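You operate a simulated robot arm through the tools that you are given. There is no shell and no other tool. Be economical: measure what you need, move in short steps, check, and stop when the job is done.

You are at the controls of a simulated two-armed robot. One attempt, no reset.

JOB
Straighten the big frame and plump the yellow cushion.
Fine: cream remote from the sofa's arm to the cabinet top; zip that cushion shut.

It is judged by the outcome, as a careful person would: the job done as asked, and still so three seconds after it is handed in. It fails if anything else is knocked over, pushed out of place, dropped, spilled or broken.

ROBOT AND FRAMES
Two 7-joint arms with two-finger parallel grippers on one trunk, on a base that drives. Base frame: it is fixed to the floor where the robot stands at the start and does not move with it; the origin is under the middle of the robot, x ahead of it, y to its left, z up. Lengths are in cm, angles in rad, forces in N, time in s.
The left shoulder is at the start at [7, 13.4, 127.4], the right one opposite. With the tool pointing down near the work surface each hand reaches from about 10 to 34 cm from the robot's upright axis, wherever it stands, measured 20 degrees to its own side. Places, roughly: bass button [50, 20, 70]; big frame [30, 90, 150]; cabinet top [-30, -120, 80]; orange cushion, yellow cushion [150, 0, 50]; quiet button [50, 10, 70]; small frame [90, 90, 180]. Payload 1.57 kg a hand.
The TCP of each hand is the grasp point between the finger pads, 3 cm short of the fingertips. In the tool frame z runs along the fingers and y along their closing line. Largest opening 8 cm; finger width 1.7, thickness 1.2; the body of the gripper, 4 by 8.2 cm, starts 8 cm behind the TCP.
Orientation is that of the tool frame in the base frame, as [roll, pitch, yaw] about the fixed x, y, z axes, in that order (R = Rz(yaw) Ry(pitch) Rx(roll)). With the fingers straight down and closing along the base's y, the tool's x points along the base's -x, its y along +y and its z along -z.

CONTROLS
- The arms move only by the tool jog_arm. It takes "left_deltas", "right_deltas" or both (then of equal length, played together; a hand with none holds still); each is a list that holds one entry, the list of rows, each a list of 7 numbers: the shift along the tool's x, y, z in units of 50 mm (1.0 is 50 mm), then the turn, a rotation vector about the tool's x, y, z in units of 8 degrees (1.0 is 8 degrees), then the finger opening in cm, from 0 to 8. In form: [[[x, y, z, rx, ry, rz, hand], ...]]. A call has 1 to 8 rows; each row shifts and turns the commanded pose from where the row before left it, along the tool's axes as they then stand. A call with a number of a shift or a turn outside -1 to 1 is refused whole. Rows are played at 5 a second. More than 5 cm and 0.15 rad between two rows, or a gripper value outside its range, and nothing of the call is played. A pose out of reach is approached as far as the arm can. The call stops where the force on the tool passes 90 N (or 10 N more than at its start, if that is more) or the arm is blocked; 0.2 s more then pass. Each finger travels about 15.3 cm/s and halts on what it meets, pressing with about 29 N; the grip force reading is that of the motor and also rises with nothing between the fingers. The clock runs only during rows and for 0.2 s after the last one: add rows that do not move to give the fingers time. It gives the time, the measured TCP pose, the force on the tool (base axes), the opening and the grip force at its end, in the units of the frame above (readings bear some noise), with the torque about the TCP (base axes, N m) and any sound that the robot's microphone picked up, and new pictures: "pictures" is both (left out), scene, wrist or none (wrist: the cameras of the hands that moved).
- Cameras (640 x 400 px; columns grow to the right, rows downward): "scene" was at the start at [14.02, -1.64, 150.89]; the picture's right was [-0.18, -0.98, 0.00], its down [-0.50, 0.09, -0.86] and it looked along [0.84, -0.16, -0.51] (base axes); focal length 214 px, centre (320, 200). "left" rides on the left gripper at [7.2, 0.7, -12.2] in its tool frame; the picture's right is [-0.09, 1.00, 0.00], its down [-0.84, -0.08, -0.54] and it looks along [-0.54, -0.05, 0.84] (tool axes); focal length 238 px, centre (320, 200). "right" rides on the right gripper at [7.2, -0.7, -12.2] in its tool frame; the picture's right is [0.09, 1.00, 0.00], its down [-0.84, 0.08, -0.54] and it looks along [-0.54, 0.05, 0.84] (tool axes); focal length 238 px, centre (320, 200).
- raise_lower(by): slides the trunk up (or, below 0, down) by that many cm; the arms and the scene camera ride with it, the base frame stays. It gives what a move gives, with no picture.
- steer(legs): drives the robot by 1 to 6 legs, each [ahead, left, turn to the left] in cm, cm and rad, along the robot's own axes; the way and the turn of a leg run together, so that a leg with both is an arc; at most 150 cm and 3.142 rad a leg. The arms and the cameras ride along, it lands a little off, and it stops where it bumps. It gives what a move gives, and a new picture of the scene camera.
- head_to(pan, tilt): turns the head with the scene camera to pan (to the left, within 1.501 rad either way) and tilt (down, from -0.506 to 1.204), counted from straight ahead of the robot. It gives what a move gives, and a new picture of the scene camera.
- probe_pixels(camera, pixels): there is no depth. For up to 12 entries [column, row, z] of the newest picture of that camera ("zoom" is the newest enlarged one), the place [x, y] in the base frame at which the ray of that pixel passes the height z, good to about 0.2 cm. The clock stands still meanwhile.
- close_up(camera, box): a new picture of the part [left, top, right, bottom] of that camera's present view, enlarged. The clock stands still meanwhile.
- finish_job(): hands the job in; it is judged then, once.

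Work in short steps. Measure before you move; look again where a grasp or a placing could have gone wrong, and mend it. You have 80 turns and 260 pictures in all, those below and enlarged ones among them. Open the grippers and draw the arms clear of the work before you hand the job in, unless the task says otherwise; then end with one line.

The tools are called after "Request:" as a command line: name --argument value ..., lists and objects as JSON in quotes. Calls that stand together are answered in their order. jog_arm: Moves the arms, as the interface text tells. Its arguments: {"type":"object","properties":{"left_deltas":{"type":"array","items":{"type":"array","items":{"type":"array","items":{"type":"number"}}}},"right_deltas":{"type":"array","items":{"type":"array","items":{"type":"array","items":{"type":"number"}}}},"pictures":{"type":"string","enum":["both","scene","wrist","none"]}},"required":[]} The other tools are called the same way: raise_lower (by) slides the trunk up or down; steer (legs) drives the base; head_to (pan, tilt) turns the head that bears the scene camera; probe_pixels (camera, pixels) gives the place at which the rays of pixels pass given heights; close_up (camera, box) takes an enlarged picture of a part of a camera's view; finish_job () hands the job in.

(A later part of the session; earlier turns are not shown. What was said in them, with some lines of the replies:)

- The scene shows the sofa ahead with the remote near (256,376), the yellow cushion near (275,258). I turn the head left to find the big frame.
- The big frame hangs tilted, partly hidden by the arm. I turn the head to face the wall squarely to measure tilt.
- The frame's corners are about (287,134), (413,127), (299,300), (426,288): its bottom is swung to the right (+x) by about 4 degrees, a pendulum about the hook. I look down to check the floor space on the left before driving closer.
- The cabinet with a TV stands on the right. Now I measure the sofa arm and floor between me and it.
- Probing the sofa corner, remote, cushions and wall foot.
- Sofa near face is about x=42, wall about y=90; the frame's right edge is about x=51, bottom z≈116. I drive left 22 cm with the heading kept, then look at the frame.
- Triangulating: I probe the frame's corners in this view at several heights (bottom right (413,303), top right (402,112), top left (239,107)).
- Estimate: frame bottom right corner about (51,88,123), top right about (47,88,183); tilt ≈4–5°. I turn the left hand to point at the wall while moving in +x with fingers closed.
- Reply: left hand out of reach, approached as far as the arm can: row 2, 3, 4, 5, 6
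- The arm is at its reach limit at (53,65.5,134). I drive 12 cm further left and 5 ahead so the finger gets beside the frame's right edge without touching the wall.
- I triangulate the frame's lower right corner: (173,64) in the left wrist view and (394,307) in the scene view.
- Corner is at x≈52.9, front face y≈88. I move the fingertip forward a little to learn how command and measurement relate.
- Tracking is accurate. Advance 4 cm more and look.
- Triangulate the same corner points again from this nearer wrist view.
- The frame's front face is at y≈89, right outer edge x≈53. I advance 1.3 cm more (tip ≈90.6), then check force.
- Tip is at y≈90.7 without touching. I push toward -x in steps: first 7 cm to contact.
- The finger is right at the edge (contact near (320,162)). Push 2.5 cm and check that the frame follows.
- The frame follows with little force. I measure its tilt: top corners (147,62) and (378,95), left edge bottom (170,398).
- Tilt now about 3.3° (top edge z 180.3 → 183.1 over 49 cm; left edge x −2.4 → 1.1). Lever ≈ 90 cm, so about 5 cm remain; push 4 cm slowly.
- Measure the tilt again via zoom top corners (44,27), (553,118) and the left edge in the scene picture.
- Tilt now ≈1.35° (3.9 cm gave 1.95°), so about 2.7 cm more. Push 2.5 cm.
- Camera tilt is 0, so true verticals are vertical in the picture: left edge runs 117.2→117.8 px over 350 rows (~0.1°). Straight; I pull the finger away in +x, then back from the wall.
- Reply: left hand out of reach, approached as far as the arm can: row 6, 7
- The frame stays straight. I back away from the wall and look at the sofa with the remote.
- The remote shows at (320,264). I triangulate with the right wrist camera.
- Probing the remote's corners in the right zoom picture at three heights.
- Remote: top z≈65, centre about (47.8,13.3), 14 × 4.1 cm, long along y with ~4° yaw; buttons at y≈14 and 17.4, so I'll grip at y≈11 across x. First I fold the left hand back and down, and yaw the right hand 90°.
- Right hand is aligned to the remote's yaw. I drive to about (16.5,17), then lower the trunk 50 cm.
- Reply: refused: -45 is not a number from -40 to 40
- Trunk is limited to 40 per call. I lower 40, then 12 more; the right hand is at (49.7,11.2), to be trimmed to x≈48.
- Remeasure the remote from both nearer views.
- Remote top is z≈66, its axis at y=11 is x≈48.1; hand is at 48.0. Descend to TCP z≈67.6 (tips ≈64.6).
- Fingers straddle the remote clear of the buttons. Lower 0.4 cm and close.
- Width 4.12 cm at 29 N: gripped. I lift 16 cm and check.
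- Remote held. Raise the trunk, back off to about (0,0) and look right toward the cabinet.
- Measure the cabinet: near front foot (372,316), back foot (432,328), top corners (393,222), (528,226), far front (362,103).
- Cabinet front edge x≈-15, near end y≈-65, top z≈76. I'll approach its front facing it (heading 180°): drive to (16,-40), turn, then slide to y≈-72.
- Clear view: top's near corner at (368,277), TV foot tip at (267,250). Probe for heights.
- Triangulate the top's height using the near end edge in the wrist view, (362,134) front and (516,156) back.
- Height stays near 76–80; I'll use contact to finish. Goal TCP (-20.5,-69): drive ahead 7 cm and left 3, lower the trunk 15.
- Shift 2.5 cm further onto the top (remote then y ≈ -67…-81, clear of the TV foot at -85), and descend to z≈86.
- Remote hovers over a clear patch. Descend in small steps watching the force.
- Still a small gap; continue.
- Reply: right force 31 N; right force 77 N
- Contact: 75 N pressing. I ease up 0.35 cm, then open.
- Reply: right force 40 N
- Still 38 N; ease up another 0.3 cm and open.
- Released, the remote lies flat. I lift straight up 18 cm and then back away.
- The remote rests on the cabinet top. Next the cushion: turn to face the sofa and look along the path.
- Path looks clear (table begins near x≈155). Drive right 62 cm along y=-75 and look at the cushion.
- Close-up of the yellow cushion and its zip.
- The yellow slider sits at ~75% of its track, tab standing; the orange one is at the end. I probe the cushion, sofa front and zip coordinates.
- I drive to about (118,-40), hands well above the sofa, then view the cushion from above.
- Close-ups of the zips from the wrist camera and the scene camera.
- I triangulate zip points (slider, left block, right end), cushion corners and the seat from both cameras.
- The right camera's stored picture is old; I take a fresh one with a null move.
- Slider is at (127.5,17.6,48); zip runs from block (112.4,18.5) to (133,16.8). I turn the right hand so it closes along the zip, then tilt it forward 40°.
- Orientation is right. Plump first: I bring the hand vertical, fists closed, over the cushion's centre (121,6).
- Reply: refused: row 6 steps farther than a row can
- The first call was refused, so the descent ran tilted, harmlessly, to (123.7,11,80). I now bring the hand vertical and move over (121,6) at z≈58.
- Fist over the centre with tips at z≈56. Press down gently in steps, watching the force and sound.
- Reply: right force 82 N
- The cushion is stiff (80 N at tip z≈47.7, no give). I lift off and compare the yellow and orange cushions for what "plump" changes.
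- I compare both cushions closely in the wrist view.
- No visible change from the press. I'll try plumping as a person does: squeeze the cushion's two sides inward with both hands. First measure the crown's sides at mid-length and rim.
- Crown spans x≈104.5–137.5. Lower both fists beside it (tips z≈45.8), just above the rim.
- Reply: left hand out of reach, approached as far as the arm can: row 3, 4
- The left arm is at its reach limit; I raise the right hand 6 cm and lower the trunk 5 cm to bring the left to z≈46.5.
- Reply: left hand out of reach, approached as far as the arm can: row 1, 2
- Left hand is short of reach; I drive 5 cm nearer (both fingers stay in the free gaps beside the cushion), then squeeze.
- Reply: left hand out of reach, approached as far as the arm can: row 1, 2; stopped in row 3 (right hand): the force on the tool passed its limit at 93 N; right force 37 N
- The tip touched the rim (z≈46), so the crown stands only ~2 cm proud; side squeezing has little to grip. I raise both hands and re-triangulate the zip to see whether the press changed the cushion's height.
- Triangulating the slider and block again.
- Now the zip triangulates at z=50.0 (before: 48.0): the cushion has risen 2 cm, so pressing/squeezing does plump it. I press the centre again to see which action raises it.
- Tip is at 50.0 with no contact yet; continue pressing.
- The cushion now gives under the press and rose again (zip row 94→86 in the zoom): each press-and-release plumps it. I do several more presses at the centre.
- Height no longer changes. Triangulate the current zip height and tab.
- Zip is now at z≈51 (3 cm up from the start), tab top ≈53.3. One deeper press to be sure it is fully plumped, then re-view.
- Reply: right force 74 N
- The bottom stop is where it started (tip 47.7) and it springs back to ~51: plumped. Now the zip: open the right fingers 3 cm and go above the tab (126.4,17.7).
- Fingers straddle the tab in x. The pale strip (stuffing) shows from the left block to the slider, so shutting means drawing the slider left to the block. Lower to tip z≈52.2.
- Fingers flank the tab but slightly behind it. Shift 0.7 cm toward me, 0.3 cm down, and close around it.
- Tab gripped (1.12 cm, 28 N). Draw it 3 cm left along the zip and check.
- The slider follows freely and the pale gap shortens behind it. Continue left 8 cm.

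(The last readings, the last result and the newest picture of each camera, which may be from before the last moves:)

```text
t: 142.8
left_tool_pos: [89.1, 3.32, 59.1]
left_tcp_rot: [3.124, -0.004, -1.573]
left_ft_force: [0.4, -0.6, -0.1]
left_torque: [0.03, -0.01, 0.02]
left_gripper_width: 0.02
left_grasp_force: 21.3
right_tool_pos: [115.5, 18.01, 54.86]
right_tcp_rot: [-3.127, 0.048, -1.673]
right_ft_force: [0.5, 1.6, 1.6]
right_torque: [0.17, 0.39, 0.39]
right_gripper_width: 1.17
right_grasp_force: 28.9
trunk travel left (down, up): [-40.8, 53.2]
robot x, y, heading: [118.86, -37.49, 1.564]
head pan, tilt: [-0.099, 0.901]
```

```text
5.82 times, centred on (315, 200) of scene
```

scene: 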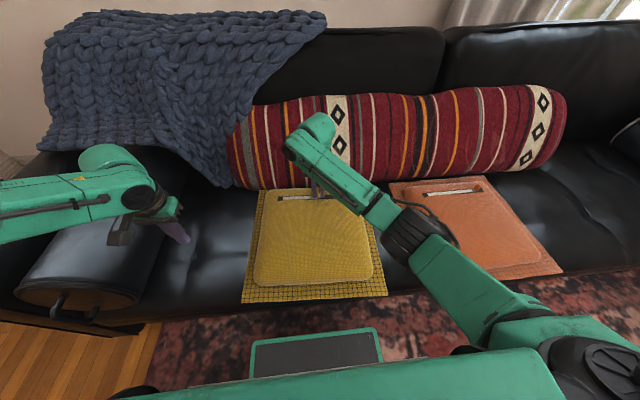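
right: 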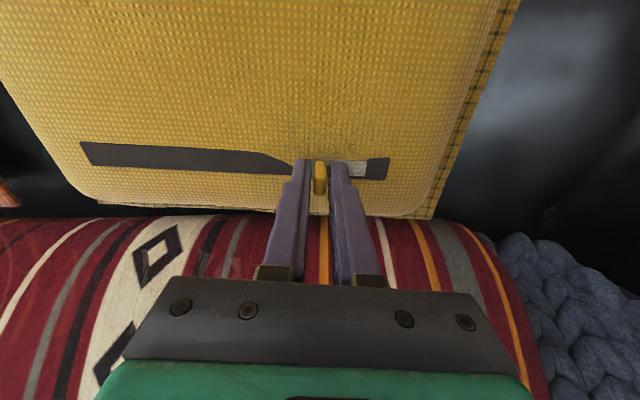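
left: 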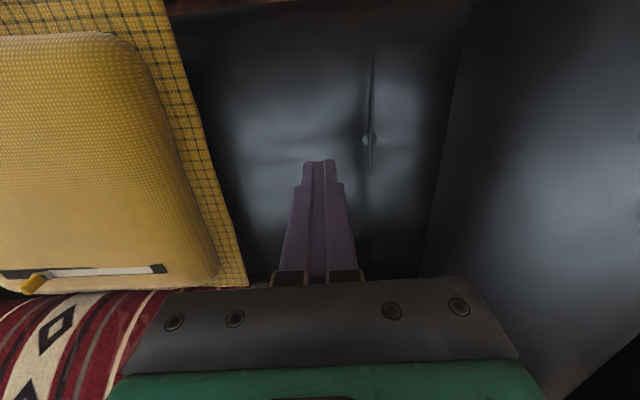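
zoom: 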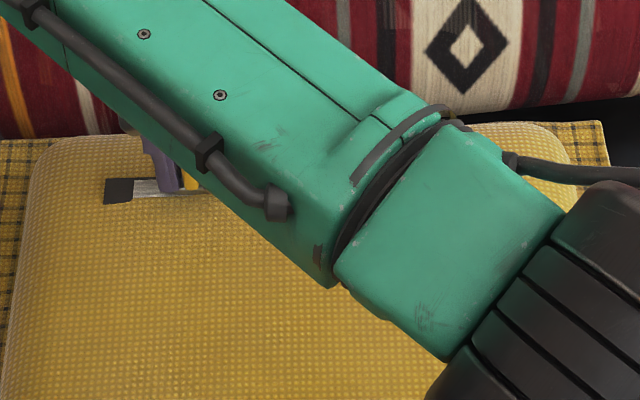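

About 2–3 cm of gap remains. Continue in small steps until the slider stops at the end.

Request:
jog_arm --right_deltas '[[[0.005, 0.12, 0, 0, 0, 0, 0.5], [0.005, 0.12, 0, 0, 0, 0, 0.5], [0.005, 0.1, 0, 0, 0, 0, 0.5], [0, 0, 0, 0, 0, 0, 0.5]]]' --pictures "none"

Request:
jog_arm --right_deltas '[[[0.002, 0.08, 0, 0, 0, 0, 0.5], [0.002, 0.08, 0, 0, 0, 0, 0.5], [0, 0, 0, 0, 0, 0, 0.5]]]' --pictures "wrist"

Request:
close_up --camera "right" --box '[200, 80, 440, 240]'

```text
t: 143.8
left_tool_pos: [89.22, 3.35, 59.07]
left_tcp_rot: [3.124, -0.002, -1.572]
left_ft_force: [-1.1, -0.2, 0.4]
left_torque: [0.0, 0.0, -0.01]
left_gripper_width: 0.01
left_grasp_force: 21.4
right_tool_pos: [113.66, 18.12, 54.87]
right_tcp_rot: [-3.128, 0.05, -1.675]
right_ft_force: [-1.3, -1.3, 2.2]
right_torque: [-0.08, 0.43, 0.45]
right_gripper_width: 1.15
right_grasp_force: 28.5
trunk travel left (down, up): [-40.8, 53.2]
robot x, y, heading: [119.09, -37.0, 1.564]
head pan, tilt: [-0.099, 0.901]
```

```text
t: 144.6
left_tool_pos: [89.29, 3.24, 59.13]
left_tcp_rot: [3.123, -0.002, -1.573]
left_ft_force: [-0.3, 0.2, -0.7]
left_torque: [-0.01, 0.0, -0.02]
left_gripper_width: 0.0
left_grasp_force: 21.7
right_tool_pos: [113.01, 18.26, 54.88]
right_tcp_rot: [-3.126, 0.05, -1.676]
right_ft_force: [0.2, -2.7, 1.9]
right_torque: [0.05, 0.42, 0.37]
right_gripper_width: 1.15
right_grasp_force: 29.1
trunk travel left (down, up): [-40.8, 53.2]
robot x, y, heading: [118.78, -37.34, 1.571]
head pan, tilt: [-0.099, 0.901]
```

right: 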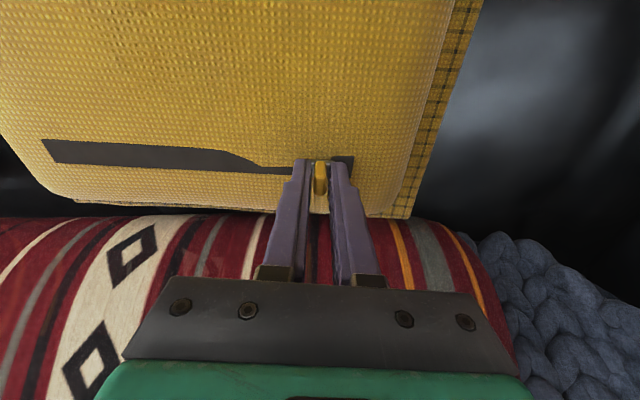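

```text
2.50 times, centred on (320, 160) of right
```

zoom: 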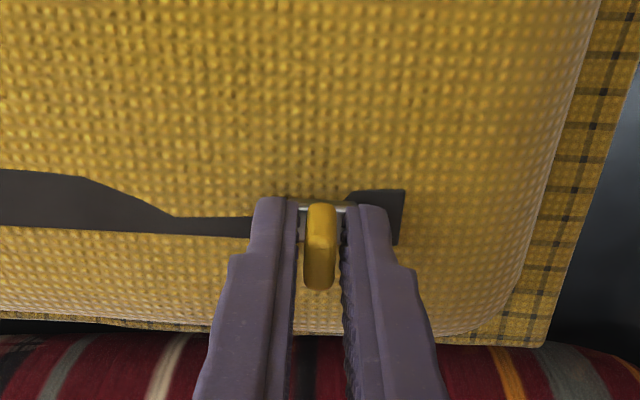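

Almost fully shut. Nudge until it stops against the end.

Request:
jog_arm --right_deltas '[[[0, 0.06, 0, 0, 0, 0, 0.5], [0, 0.06, 0, 0, 0, 0, 0.5], [0, 0, 0, 0, 0, 0, 0.5]]]' --pictures "none"

Request:
jog_arm --right_deltas '[[[0, 0.06, 0, 0, 0, 0, 0.5], [0, 0, 0, 0, 0, 0, 0.5]]]' --pictures "wrist"

Request:
close_up --camera "right" --box '[200, 80, 440, 240]'

```text
t: 145.4
left_tool_pos: [89.11, 3.38, 58.96]
left_tcp_rot: [3.122, -0.004, -1.572]
left_ft_force: [0.4, -0.6, 0.3]
left_torque: [0.02, 0.0, 0.0]
left_gripper_width: 0.0
left_grasp_force: 21.5
right_tool_pos: [112.5, 18.2, 54.83]
right_tcp_rot: [-3.127, 0.051, -1.674]
right_ft_force: [0.8, 3.8, 2.3]
right_torque: [0.86, 0.36, 0.24]
right_gripper_width: 1.1
right_grasp_force: 28.9
right hand out of reach, approached as far as the arm can: row 1
trunk travel left (down, up): [-40.8, 53.2]
robot x, y, heading: [118.61, -37.15, 1.568]
head pan, tilt: [-0.099, 0.901]
```

```text
t: 146.0
left_tool_pos: [89.22, 3.45, 59.13]
left_tcp_rot: [3.124, -0.003, -1.572]
left_ft_force: [0.3, -1.3, -0.7]
left_torque: [-0.02, -0.01, 0.02]
left_gripper_width: 0.0
left_grasp_force: 21.1
right_tool_pos: [112.53, 18.1, 54.81]
right_tcp_rot: [-3.126, 0.049, -1.674]
right_ft_force: [0.4, 3.5, 2.1]
right_torque: [0.56, 0.38, 0.23]
right_gripper_width: 1.11
right_grasp_force: 29.2
right hand out of reach, approached as far as the arm can: row 1
trunk travel left (down, up): [-40.8, 53.2]
robot x, y, heading: [118.47, -36.93, 1.568]
head pan, tilt: [-0.099, 0.901]
```

right: 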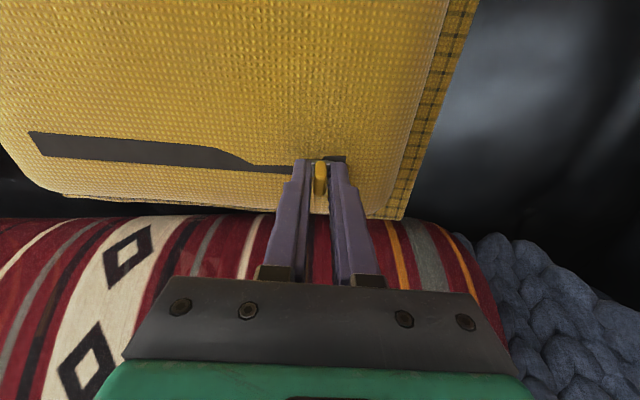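

```text
2.50 times, centred on (320, 160) of right
5 turns are left
```

zoom: 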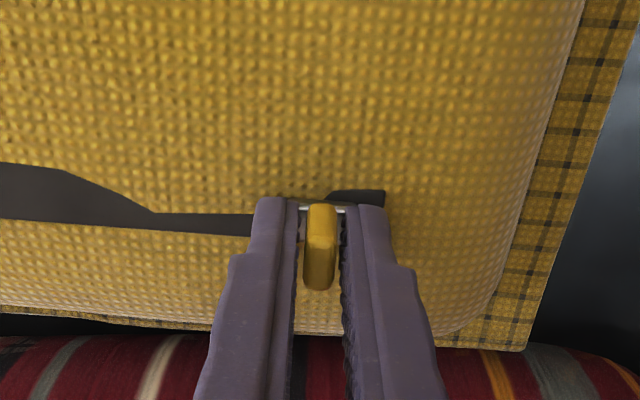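

The slider is on the end block and the arm is at its reach limit; a 0.7 cm base shift left finishes the stroke, then I open and lift away.

Request:
steer --legs '[[0, 0.8, 0]]'

Request:
jog_arm --right_deltas '[[[0, 0, 0, 0, 0, 0, 1.8], [0, 0, 0, 0, 0, 0, 3], [0, 0, 0, 0, 0, 0, 3], [0, 0, -0.4, 0, 0, 0, 3], [0, 0, -0.8, 0, 0, 0, 3], [0, 0, -0.9, 0, 0, 0, 3], [0, 0, -0.9, 0, 0, 0, 3], [0, 0, 0, 0, 0, 0, 3]]]' --pictures "wrist"

Request:
close_up --camera "right" --box '[160, 60, 420, 240]'

```text
t: 146.8
left_tool_pos: [88.38, 3.35, 59.03]
left_tcp_rot: [3.123, -0.004, -1.573]
left_ft_force: [0.1, -0.3, 0.0]
left_torque: [0.0, -0.04, -0.01]
left_gripper_width: 0.0
left_grasp_force: 21.5
right_tool_pos: [111.66, 18.09, 54.83]
right_tcp_rot: [-3.129, 0.045, -1.674]
right_ft_force: [0.1, -2.0, 2.2]
right_torque: [-0.3, 0.49, 0.15]
right_gripper_width: 1.12
right_grasp_force: 28.6
trunk travel left (down, up): [-40.8, 53.2]
robot x, y, heading: [117.85, -37.04, 1.569]
head pan, tilt: [-0.099, 0.901]
```

scene: 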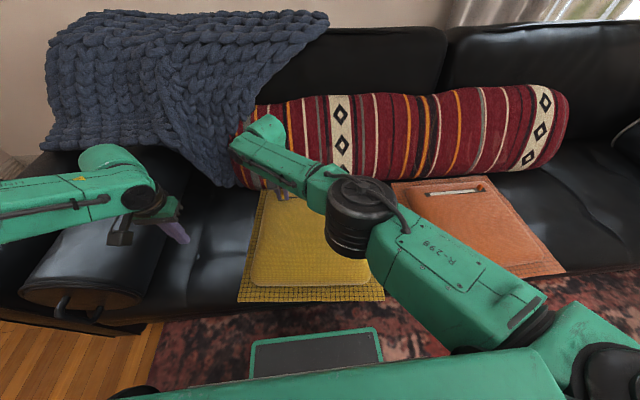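

```text
t: 148.6
left_tool_pos: [88.29, 3.36, 58.97]
left_tcp_rot: [3.125, -0.003, -1.571]
left_ft_force: [0.8, -0.1, 0.3]
left_torque: [0.04, -0.01, 0.01]
left_gripper_width: 0.0
left_grasp_force: 21.1
right_tool_pos: [111.36, 17.39, 69.84]
right_tcp_rot: [-3.128, 0.046, -1.674]
right_ft_force: [-0.6, 0.6, 1.0]
right_torque: [-0.01, 0.01, 0.01]
right_gripper_width: 3.01
right_grasp_force: 0.1
trunk travel left (down, up): [-40.8, 53.2]
robot x, y, heading: [118.21, -37.6, 1.568]
head pan, tilt: [-0.099, 0.901]
```

right: 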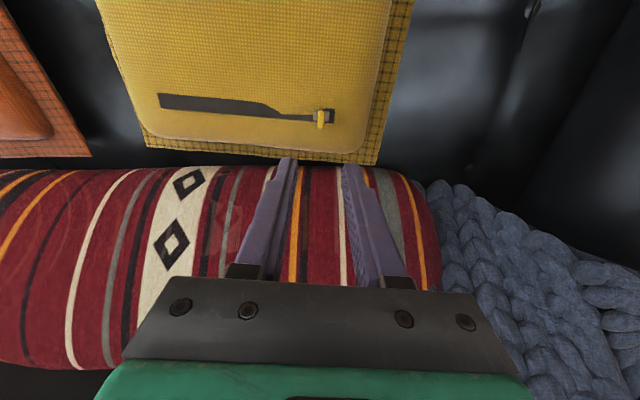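

```text
2.22 times, centred on (290, 150) of right
4 turns are left
```

zoom: 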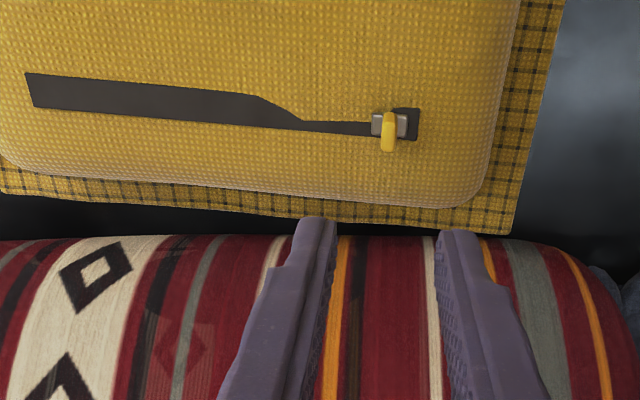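

The pale gap is gone and the slider sits at the end: zip shut. I raise the trunk and back away to clear the arms, then check the cushion.

Request:
raise_lower --by 25

Request:
steer --legs '[[-24, 0, 0]]'

Request:
close_up --camera "scene" --box '[220, 120, 480, 300]'

Request:
head_to --pan 0.75 --tilt 0.1

```text
t: 151.2
left_tool_pos: [88.27, 3.48, 84.18]
left_tcp_rot: [3.126, -0.002, -1.573]
left_ft_force: [-0.6, 0.4, 0.1]
left_torque: [-0.02, 0.01, -0.04]
left_gripper_width: 0.0
left_grasp_force: 21.5
right_tool_pos: [111.49, 17.4, 94.79]
right_tcp_rot: [-3.126, 0.047, -1.675]
right_ft_force: [-0.5, 0.9, 0.6]
right_torque: [0.04, 0.0, 0.0]
right_gripper_width: 3.0
right_grasp_force: 0.0
trunk travel left (down, up): [-65.8, 28.2]
robot x, y, heading: [118.03, -37.04, 1.571]
head pan, tilt: [-0.099, 0.901]
```

```text
t: 152.9
left_tool_pos: [88.25, -20.71, 83.98]
left_tcp_rot: [3.125, -0.003, -1.57]
left_ft_force: [-0.2, 0.6, 0.1]
left_torque: [0.0, 0.02, 0.02]
left_gripper_width: 0.0
left_grasp_force: 21.6
right_tool_pos: [111.2, -6.55, 94.85]
right_tcp_rot: [-3.129, 0.045, -1.673]
right_ft_force: [0.3, 1.1, -0.1]
right_torque: [-0.02, 0.05, 0.0]
right_gripper_width: 3.0
right_grasp_force: 0.2
trunk travel left (down, up): [-65.8, 28.2]
robot x, y, heading: [117.62, -61.38, 1.576]
head pan, tilt: [-0.099, 0.901]
```

scene: 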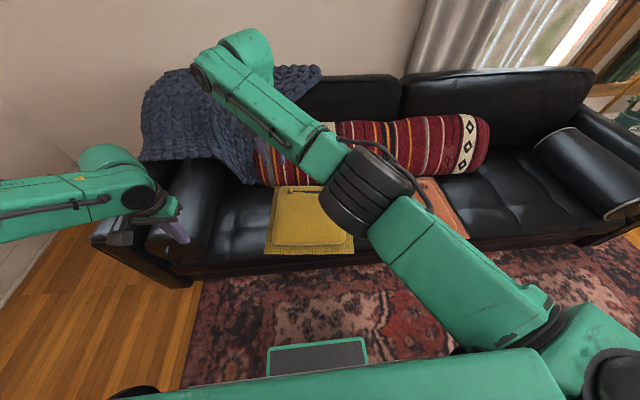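

```text
2.22 times, centred on (350, 210) of scene
```

zoom: 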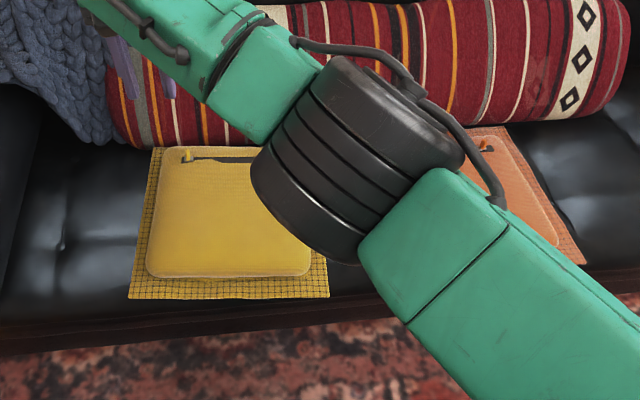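

```text
t: 154.1
left_tool_pos: [88.19, -20.74, 83.97]
left_tcp_rot: [3.125, -0.004, -1.568]
left_ft_force: [-0.2, 0.9, 0.1]
left_torque: [0.01, 0.04, -0.02]
left_gripper_width: 0.0
left_grasp_force: 20.8
right_tool_pos: [111.3, -6.72, 94.82]
right_tcp_rot: [-3.127, 0.045, -1.672]
right_ft_force: [-0.9, 0.0, -0.4]
right_torque: [0.0, 0.02, 0.0]
right_gripper_width: 2.98
right_grasp_force: 0.0
trunk travel left (down, up): [-65.8, 28.2]
robot x, y, heading: [117.73, -61.22, 1.573]
head pan, tilt: [0.75, 0.099]
3 turns are left
```

scene: 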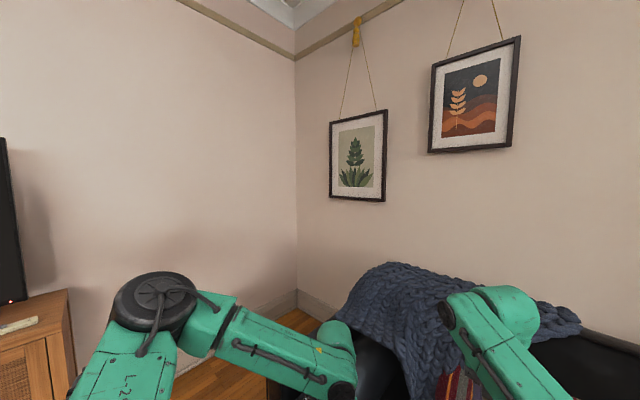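

The frame hangs straight, the remote is on the cabinet top (20,325), and the cushion is plump and zipped. I open both grippers fully and hand in.

Request:
jog_arm --left_deltas '[[[0, 0, 0, 0, 0, 0, 4], [0, 0, 0, 0, 0, 0, 8], [0, 0, 0, 0, 0, 0, 8]]]' --right_deltas '[[[0, 0, 0, 0, 0, 0, 5], [0, 0, 0, 0, 0, 0, 8], [0, 0, 0, 0, 0, 0, 8]]]' --pictures "none"

Request:
finish_job

```text
t: 154.9
left_tool_pos: [88.32, -20.67, 84.03]
left_tcp_rot: [3.125, -0.004, -1.569]
left_ft_force: [0.2, -0.1, -0.6]
left_torque: [0.02, -0.02, -0.01]
left_gripper_width: 8.01
left_grasp_force: 0.1
right_tool_pos: [111.25, -6.64, 94.9]
right_tcp_rot: [-3.128, 0.048, -1.671]
right_ft_force: [0.6, 0.2, 0.3]
right_torque: [0.0, 0.01, 0.0]
right_gripper_width: 8.01
right_grasp_force: 0.1
trunk travel left (down, up): [-65.8, 28.2]
robot x, y, heading: [117.91, -61.17, 1.571]
head pan, tilt: [0.75, 0.099]
```

```text
The job is handed in.
```

The job is handed in: the big frame hangs straight, the yellow cushion is plumped (it shifted 1–2 cm left) and its zip is drawn to the end where the open gap disappeared, and the cream remote is on the cabinet top.
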